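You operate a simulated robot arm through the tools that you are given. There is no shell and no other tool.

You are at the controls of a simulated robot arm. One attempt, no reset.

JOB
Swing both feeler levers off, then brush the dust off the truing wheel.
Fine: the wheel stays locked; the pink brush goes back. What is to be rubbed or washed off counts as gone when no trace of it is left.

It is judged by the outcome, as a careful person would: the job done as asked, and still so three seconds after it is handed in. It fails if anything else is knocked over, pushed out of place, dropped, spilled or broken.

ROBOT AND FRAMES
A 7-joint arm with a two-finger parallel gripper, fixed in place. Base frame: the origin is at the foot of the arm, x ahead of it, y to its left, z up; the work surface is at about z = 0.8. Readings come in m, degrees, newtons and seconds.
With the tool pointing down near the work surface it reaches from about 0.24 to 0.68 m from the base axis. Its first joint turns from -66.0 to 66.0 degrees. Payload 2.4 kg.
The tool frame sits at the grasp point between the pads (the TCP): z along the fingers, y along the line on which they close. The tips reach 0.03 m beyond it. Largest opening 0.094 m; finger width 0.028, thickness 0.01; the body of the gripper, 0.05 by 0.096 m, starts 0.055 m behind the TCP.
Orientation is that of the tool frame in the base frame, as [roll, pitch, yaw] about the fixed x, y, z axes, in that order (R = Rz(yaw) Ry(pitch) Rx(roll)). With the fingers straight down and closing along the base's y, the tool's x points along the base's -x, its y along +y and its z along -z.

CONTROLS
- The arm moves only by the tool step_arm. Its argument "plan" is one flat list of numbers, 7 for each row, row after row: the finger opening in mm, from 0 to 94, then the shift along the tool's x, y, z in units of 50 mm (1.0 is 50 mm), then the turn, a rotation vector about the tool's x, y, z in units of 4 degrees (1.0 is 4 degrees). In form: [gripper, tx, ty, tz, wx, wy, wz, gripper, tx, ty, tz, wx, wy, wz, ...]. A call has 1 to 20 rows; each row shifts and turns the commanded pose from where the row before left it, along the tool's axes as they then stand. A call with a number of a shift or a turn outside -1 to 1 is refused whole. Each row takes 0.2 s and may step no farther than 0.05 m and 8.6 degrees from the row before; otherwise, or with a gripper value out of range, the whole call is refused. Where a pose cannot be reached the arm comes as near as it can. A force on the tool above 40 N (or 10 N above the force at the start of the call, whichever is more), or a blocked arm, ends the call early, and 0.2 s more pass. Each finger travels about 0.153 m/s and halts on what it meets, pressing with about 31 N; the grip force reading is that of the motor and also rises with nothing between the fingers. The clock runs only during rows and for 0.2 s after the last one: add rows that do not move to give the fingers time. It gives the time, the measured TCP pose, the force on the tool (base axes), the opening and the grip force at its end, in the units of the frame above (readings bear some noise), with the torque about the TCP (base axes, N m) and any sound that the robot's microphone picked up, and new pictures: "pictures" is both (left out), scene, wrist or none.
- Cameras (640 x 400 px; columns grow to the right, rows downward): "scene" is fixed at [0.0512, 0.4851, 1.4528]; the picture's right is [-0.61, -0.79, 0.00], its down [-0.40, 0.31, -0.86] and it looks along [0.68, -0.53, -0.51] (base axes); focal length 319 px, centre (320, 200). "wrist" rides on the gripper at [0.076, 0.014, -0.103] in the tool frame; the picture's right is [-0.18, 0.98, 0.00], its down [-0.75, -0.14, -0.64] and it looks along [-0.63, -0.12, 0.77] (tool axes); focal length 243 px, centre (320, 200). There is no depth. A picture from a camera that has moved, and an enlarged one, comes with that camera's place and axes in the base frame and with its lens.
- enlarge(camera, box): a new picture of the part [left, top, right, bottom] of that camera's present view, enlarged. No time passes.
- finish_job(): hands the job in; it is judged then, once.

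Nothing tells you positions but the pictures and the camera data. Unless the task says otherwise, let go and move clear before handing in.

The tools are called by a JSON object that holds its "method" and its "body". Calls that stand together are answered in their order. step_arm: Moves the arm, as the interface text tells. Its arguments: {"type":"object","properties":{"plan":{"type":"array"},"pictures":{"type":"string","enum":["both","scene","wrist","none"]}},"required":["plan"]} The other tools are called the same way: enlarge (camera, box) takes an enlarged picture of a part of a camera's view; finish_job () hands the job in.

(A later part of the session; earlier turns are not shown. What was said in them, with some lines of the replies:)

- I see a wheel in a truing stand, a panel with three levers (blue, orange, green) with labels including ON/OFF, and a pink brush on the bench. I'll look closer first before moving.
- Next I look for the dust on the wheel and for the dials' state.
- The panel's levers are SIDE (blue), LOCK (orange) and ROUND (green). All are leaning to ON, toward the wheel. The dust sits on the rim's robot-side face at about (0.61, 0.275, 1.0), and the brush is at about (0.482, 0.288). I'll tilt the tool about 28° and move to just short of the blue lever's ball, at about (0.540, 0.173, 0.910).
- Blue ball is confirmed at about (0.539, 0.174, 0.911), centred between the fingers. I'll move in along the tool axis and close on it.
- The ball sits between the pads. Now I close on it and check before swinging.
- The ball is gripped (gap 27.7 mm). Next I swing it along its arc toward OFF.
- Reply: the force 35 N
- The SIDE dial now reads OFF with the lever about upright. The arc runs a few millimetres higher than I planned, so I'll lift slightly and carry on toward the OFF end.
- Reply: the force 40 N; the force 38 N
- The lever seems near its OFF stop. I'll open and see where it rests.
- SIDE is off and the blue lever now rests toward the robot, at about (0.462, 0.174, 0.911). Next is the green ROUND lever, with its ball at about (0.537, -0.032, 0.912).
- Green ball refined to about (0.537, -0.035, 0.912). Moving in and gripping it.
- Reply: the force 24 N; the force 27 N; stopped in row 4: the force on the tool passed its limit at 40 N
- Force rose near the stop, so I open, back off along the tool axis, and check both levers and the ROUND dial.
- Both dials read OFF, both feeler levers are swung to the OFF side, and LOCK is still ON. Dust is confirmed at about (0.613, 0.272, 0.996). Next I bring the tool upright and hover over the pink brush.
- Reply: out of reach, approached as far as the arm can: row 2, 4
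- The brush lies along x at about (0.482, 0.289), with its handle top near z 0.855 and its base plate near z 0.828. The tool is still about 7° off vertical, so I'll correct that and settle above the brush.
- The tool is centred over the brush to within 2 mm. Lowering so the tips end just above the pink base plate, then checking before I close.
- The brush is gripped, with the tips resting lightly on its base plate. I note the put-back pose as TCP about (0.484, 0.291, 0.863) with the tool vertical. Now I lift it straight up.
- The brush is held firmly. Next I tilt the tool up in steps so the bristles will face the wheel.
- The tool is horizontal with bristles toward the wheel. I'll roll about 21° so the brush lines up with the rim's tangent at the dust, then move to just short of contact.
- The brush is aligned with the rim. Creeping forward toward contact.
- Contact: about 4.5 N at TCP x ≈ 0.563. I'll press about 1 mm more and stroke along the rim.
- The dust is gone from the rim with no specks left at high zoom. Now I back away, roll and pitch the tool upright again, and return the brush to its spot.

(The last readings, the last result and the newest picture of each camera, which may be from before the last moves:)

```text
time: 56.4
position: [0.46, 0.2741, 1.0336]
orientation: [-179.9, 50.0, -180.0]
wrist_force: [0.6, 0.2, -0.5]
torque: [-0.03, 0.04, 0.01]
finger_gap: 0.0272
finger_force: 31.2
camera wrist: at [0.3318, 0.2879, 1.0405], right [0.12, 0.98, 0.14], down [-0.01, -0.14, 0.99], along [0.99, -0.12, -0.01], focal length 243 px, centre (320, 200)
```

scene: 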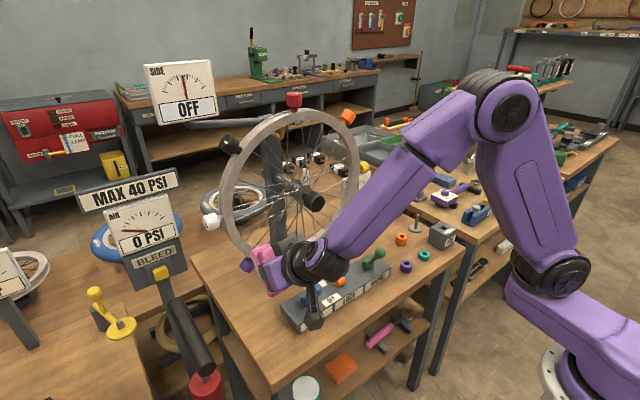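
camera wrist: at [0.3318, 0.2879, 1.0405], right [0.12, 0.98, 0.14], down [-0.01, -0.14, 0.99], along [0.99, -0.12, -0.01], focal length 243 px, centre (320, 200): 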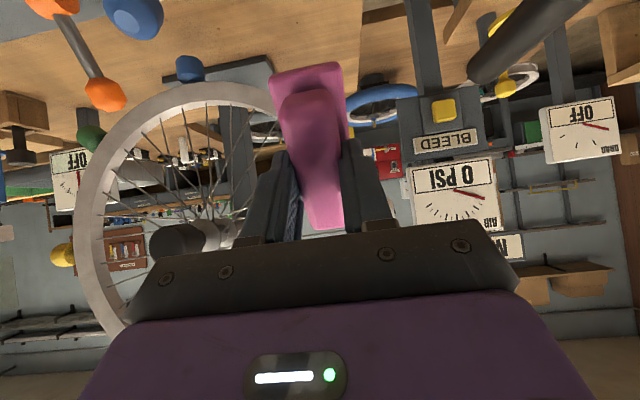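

{"method": "step_arm", "body": {"plan": [15, 0, 0, 0, 0, 1, 0, 15, 0, 0, 0, 0, 1, 0, 15, 0, 0, 0, 0, 1, 0, 15, 0, 0, 0, 0, 1, 0, 15, 0, 0, 0, 0, 1, 0, 15, 0, 0, 0, 0, 1, 0, 15, 0, 0, 0, 0, 1, 0, 15, 0, 0, 0, 0, 1, 0, 15, 0, 0, 0, 0, 1, 0, 15, 0, 0, 0, 0, 1, 0, 15, 0, 0, 0, 0, 1, 0, 15, 0, 0, 0, 0, 1, 0, 15, 0, 0, 0, 0, 0.5, 0, 15, -0.16, 0.115, 0.3, 0, 0, 0, 15, -0.16, 0.115, 0.3, 0, 0, 0, 15, -0.16, 0.115, 0.3, 0, 0, 0, 15, 0, 0, 0.4, 0, 0, 0, 15, 0, 0, 0.4, 0, 0, 0, 15, 0, 0, 0, 0, 0, 0, 15, 0, 0, 0, 0, 0, 0], "pictures": "both"}}

{"method": "enlarge", "body": {"camera": "scene", "box": [220, 260, 320, 360]}}

```text
time: 60.5
position: [0.4849, 0.2896, 0.9482]
orientation: [-179.8, 0.0, 179.8]
wrist_force: [-0.3, -0.5, -0.7]
torque: [0.02, 0.0, -0.01]
finger_gap: 0.0271
finger_force: 31.2
camera wrist: at [0.4083, 0.304, 1.05], right [0.19, 0.98, 0.0], down [0.75, -0.14, 0.64], along [0.63, -0.12, -0.77], focal length 243 px, centre (320, 200)
```

scene: 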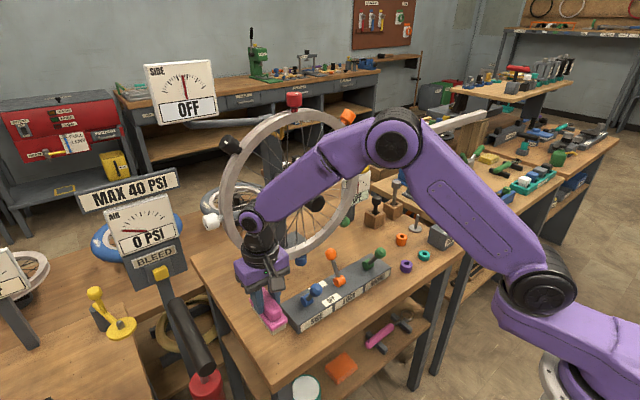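
wrist: 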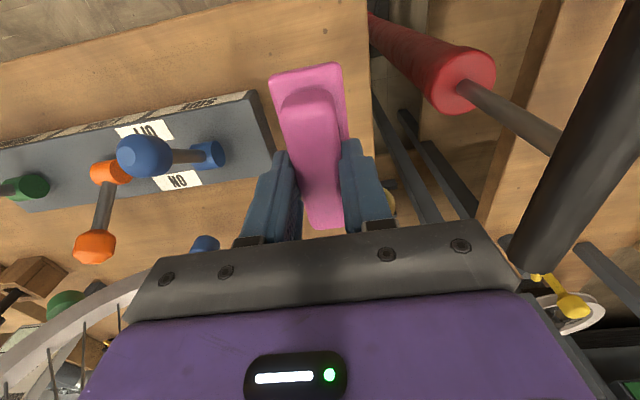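

```text
4.00 times, centred on (270, 310) of scene
camera zoom: at [0.0512, 0.4851, 1.4528], right [-0.61, -0.79, 0.0], down [-0.4, 0.31, -0.86], along [0.68, -0.53, -0.51], focal length 1277 px, centre (520, -240)
```

zoom: 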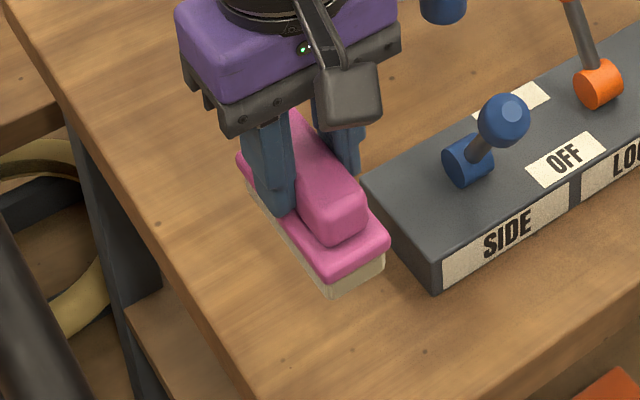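

{"method": "step_arm", "body": {"plan": [15, 0.01, 0.012, 0.32, 0, 0, 0, 15, 0.01, 0.012, 0.32, 0, 0, 0, 15, 0, 0, 0.32, 0, 0, 0, 15, 0, 0, 0.32, 0, 0, 0, 15, 0, 0, 0.24, 0, 0, 0, 15, 0, 0, 0.08, 0, 0, 0, 15, 0, 0, 0.04, 0, 0, 0, 15, 0, 0, 0.04, 0, 0, 0, 15, 0, 0, 0, 0, 0, 0], "pictures": "both"}}

{"method": "enlarge", "body": {"camera": "scene", "box": [230, 280, 310, 370]}}

```text
time: 62.5
position: [0.4823, 0.2925, 0.8638]
orientation: [-179.9, 0.2, 179.8]
wrist_force: [-0.2, 0.0, -0.7]
torque: [-0.01, 0.04, 0.01]
finger_gap: 0.0269
finger_force: 31.0
camera wrist: at [0.4053, 0.3067, 0.9668], right [0.19, 0.98, 0.0], down [0.75, -0.14, 0.64], along [0.63, -0.12, -0.77], focal length 243 px, centre (320, 200)
```

scene: 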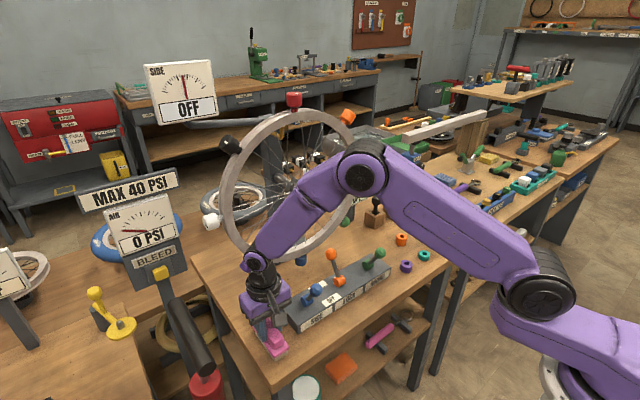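
wrist: 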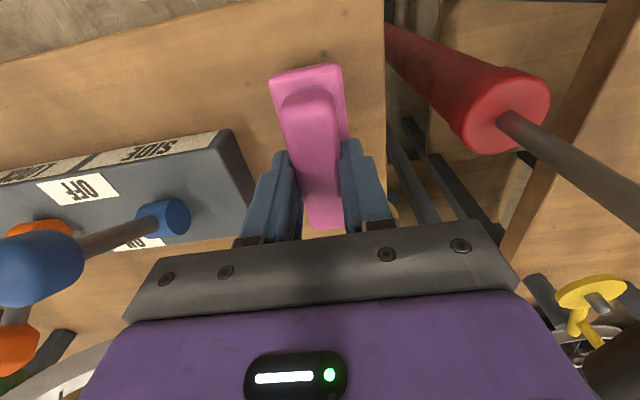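

```text
4.44 times, centred on (270, 325) of scene
camera zoom: at [0.0512, 0.4851, 1.4528], right [-0.61, -0.79, 0.0], down [-0.4, 0.31, -0.86], along [0.68, -0.53, -0.51], focal length 1418 px, centre (542, -356)
```

zoom: 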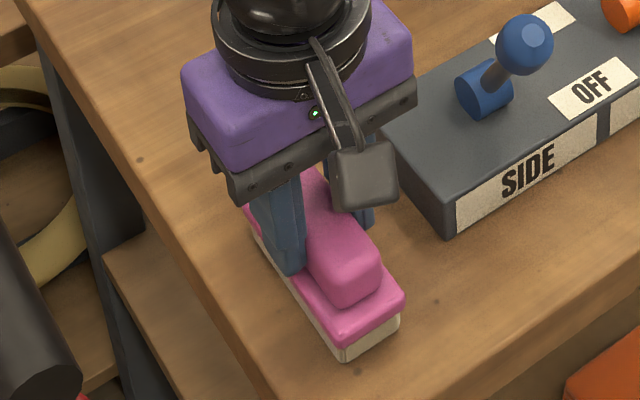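

About 2–3 mm above the bench now. I'll nudge to the original spot and lower until it touches.

{"method": "step_arm", "body": {"plan": [15, -0.035, -0.022, 0, 0, 0, 0, 15, 0, 0, 0.02, 0, 0, 0, 15, 0, 0, 0.02, 0, 0, 0, 15, 0, 0, 0, 0, 0, 0], "pictures": "wrist"}}

```text
time: 63.5
position: [0.4858, 0.2912, 0.8635]
orientation: [-180.0, 0.1, 179.9]
wrist_force: [-4.9, -2.5, 16.8]
torque: [-0.13, 0.25, -0.03]
finger_gap: 0.0272
finger_force: 31.2
camera wrist: at [0.4077, 0.3057, 0.9652], right [0.19, 0.98, 0.0], down [0.75, -0.14, 0.64], along [0.63, -0.12, -0.77], focal length 243 px, centre (320, 200)
```

wrist: 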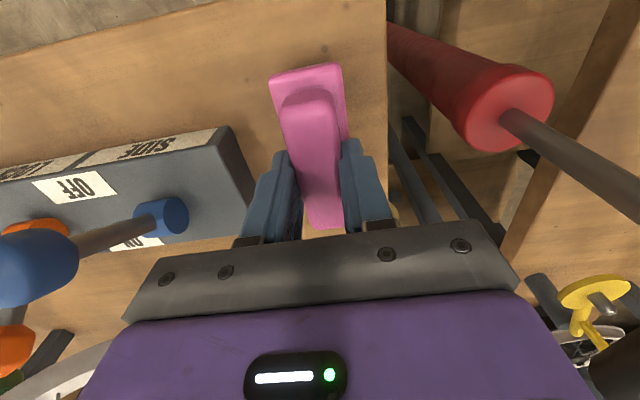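

The brush is down on the bench at its original spot (contact about 17 N). I ease off slightly, open, and lift clear.

{"method": "step_arm", "body": {"plan": [15, 0, 0, -0.012, 0, 0, 0, 15, 0, 0, 0, 0, 0, 0, 60, 0, 0, 0, 0, 0, 0, 60, 0, 0, 0, 0, 0, 0, 60, 0, 0, 0, 0, 0, 0, 60, 0, 0, -0.3, 0, 0, 0, 60, 0, 0, -0.4, 0, 0, 0, 60, 0, 0, -0.4, 0, 0, 0, 60, 0, 0, -0.4, 0, 0, 0, 60, 0, 0, -0.4, 0, 0, 0, 60, 0, 0, 0, 0, 0, 0], "pictures": "both"}}

{"method": "enlarge", "body": {"camera": "scene", "box": [240, 220, 440, 370]}}

{"method": "enlarge", "body": {"camera": "wrist", "box": [240, 20, 400, 190]}}

```text
time: 66.0
position: [0.4852, 0.2922, 0.9596]
orientation: [-179.9, 0.1, 179.9]
wrist_force: [-0.1, -1.3, -0.1]
torque: [-0.03, 0.01, -0.01]
finger_gap: 0.0602
finger_force: 0.1
camera wrist: at [0.409, 0.3069, 1.061], right [0.19, 0.98, 0.0], down [0.75, -0.14, 0.64], along [0.63, -0.12, -0.77], focal length 243 px, centre (320, 200)
```

scene: 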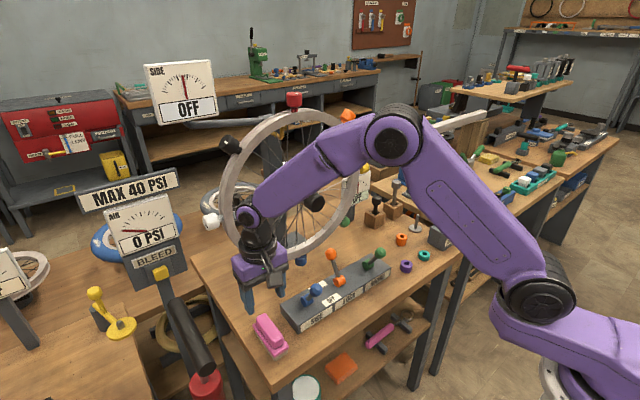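
wrist: 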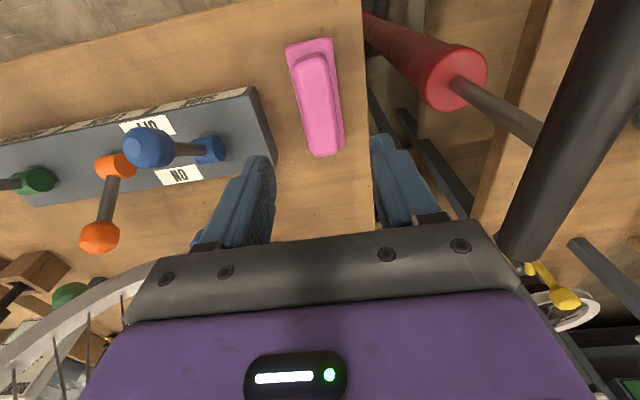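

```text
2.67 times, centred on (340, 295) of scene
camera zoom: at [0.0512, 0.4851, 1.4528], right [-0.61, -0.79, 0.0], down [-0.4, 0.31, -0.86], along [0.68, -0.53, -0.51], focal length 851 px, centre (267, -53)
```

zoom: 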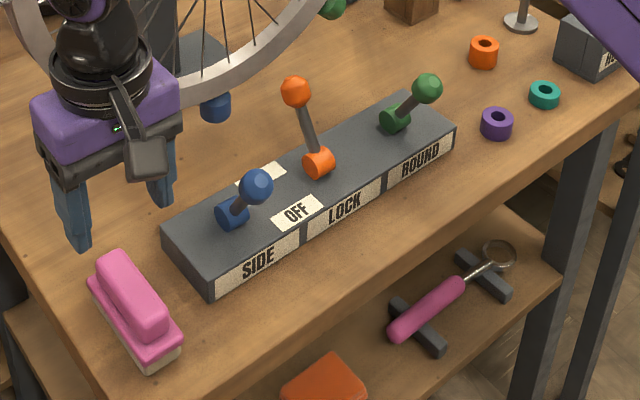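

```text
2.35 times, centred on (320, 105) of wrist
camera zoom: at [0.409, 0.3069, 1.061], right [0.19, 0.98, 0.0], down [0.75, -0.14, 0.64], along [0.63, -0.12, -0.77], focal length 571 px, centre (320, 424)
```

zoom: 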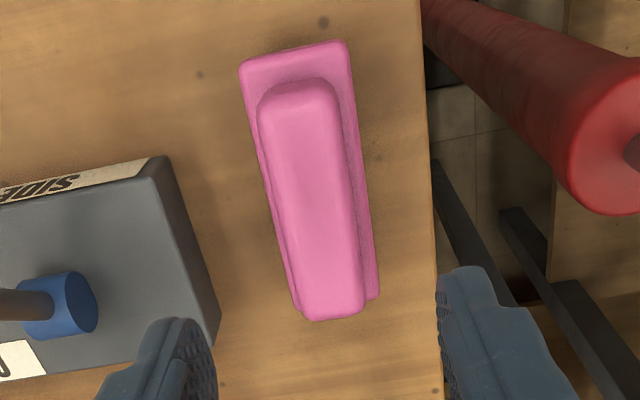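

The brush is back where it was, and the blue and green levers are OFF with orange LOCK still ON. I'll move the arm up and clear for a last look at the wheel.

{"method": "step_arm", "body": {"plan": [60, 0.2, 0, -0.7, 0, 0, 0, 60, 0.2, 0, -0.7, 0, 0, 0, 60, 0.2, 0, -0.7, 0, 0, 0, 60, 0.05, -0.6, -0.42, 0, 0, 0, 60, 0.05, -0.6, -0.42, 0, 0, 0, 60, 0.05, -0.6, -0.42, 0, 0, 0, 60, 0.05, -0.6, -0.42, 0, 0, 0, 60, 0.05, -0.6, -0.42, 0, 0, 0, 60, 0, 0, 0, 0, 0, 0, 60, 0, 0, 0, 0, 0, 0], "pictures": "both"}}

{"method": "enlarge", "body": {"camera": "scene", "box": [200, 180, 300, 270]}}

{"method": "enlarge", "body": {"camera": "scene", "box": [225, 220, 285, 260]}}

{"method": "enlarge", "body": {"camera": "scene", "box": [190, 80, 390, 280]}}

{"method": "enlarge", "body": {"camera": "scene", "box": [240, 220, 440, 370]}}

```text
time: 68.2
position: [0.4438, 0.1413, 1.1695]
orientation: [-179.9, 0.1, 179.9]
wrist_force: [0.4, 0.3, 0.5]
torque: [0.01, 0.01, 0.0]
finger_gap: 0.0598
finger_force: 0.0
camera wrist: at [0.367, 0.1565, 1.2714], right [0.19, 0.98, 0.0], down [0.75, -0.14, 0.64], along [0.63, -0.12, -0.77], focal length 243 px, centre (320, 200)
```

scene: 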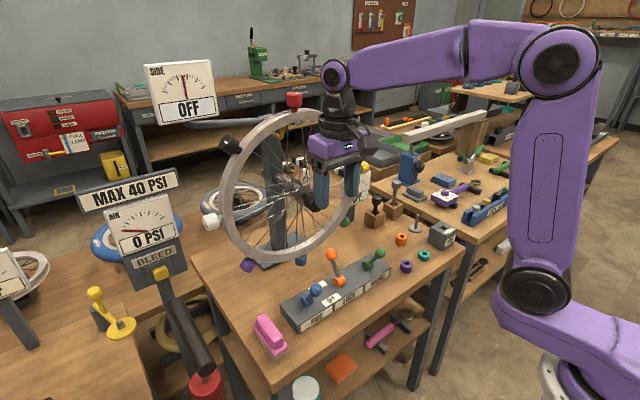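
wrist: 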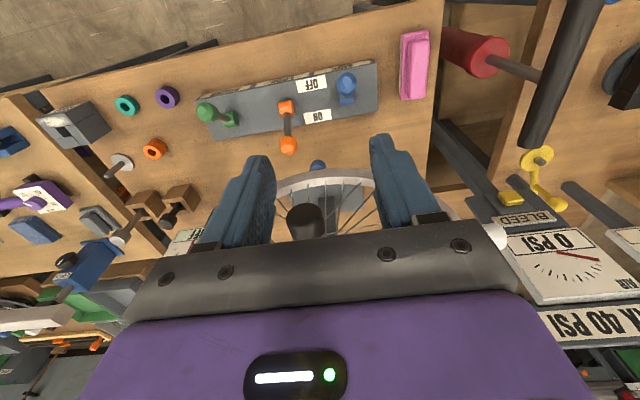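

```text
4.44 times, centred on (250, 225) of scene
camera zoom: at [0.0512, 0.4851, 1.4528], right [-0.61, -0.79, 0.0], down [-0.4, 0.31, -0.86], along [0.68, -0.53, -0.51], focal length 1418 px, centre (631, 89)
```

zoom: 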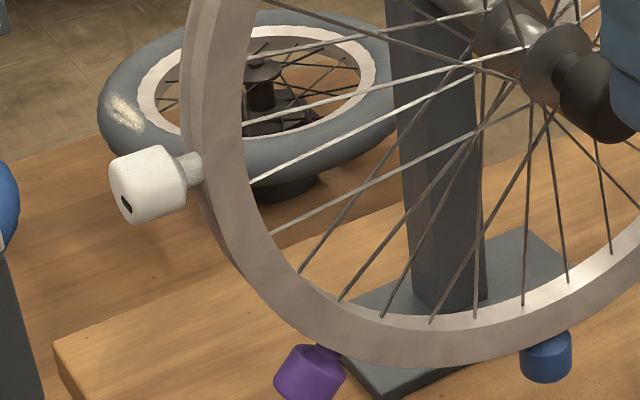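

```text
10.00 times, centred on (255, 240) of scene
camera zoom: at [0.0512, 0.4851, 1.4528], right [-0.61, -0.79, 0.0], down [-0.4, 0.31, -0.86], along [0.68, -0.53, -0.51], focal length 3192 px, centre (970, -200)
```

zoom: 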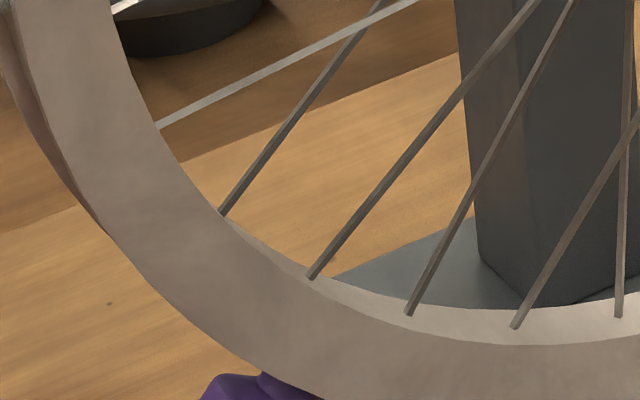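

```text
2.00 times, centred on (290, 180) of scene
camera zoom: at [0.0512, 0.4851, 1.4528], right [-0.61, -0.79, 0.0], down [-0.4, 0.31, -0.86], along [0.68, -0.53, -0.51], focal length 638 px, centre (380, 240)
```

zoom: 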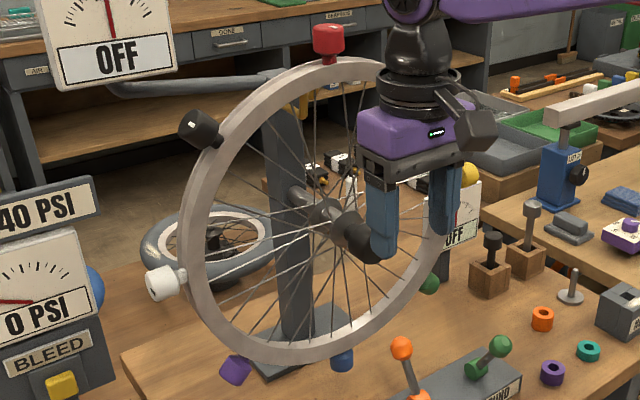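

```text
2.67 times, centred on (340, 295) of scene
camera zoom: at [0.0512, 0.4851, 1.4528], right [-0.61, -0.79, 0.0], down [-0.4, 0.31, -0.86], along [0.68, -0.53, -0.51], focal length 851 px, centre (267, -53)
```

zoom: 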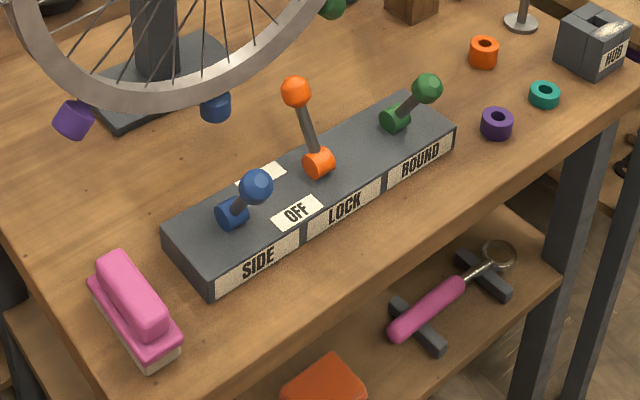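

Both feeler dials read OFF, LOCK is still ON and the wheel hasn't moved. The rim shows no dust, the brush is back in place and the arm is clear with nothing else disturbed. Handing in.

{"method": "finish_job", "body": {}}

```text
The job is handed in.
```

The job is done and handed in. I saw no verdict, so this is based on the last pictures.

- **Feeler levers:** SIDE (blue) and ROUND (green) are both swung off, and both dials read OFF.
- **Wheel lock:** the orange LOCK lever was not touched and is still ON. The knobs on the rim sit where they did at the start, so the wheel did not turn.
- **Dust:** there was one patch, on the robot-side face of the rim between the white and purple knobs. After brushing, no specks show at high zoom. I couldn't see the far face of the rim, so I didn't check it.
- **Pink brush:** it is back in its original place on the bench, bristles down, within a couple of millimetres of where it lay.

The pictures show nothing else moved, and the arm is up and clear.
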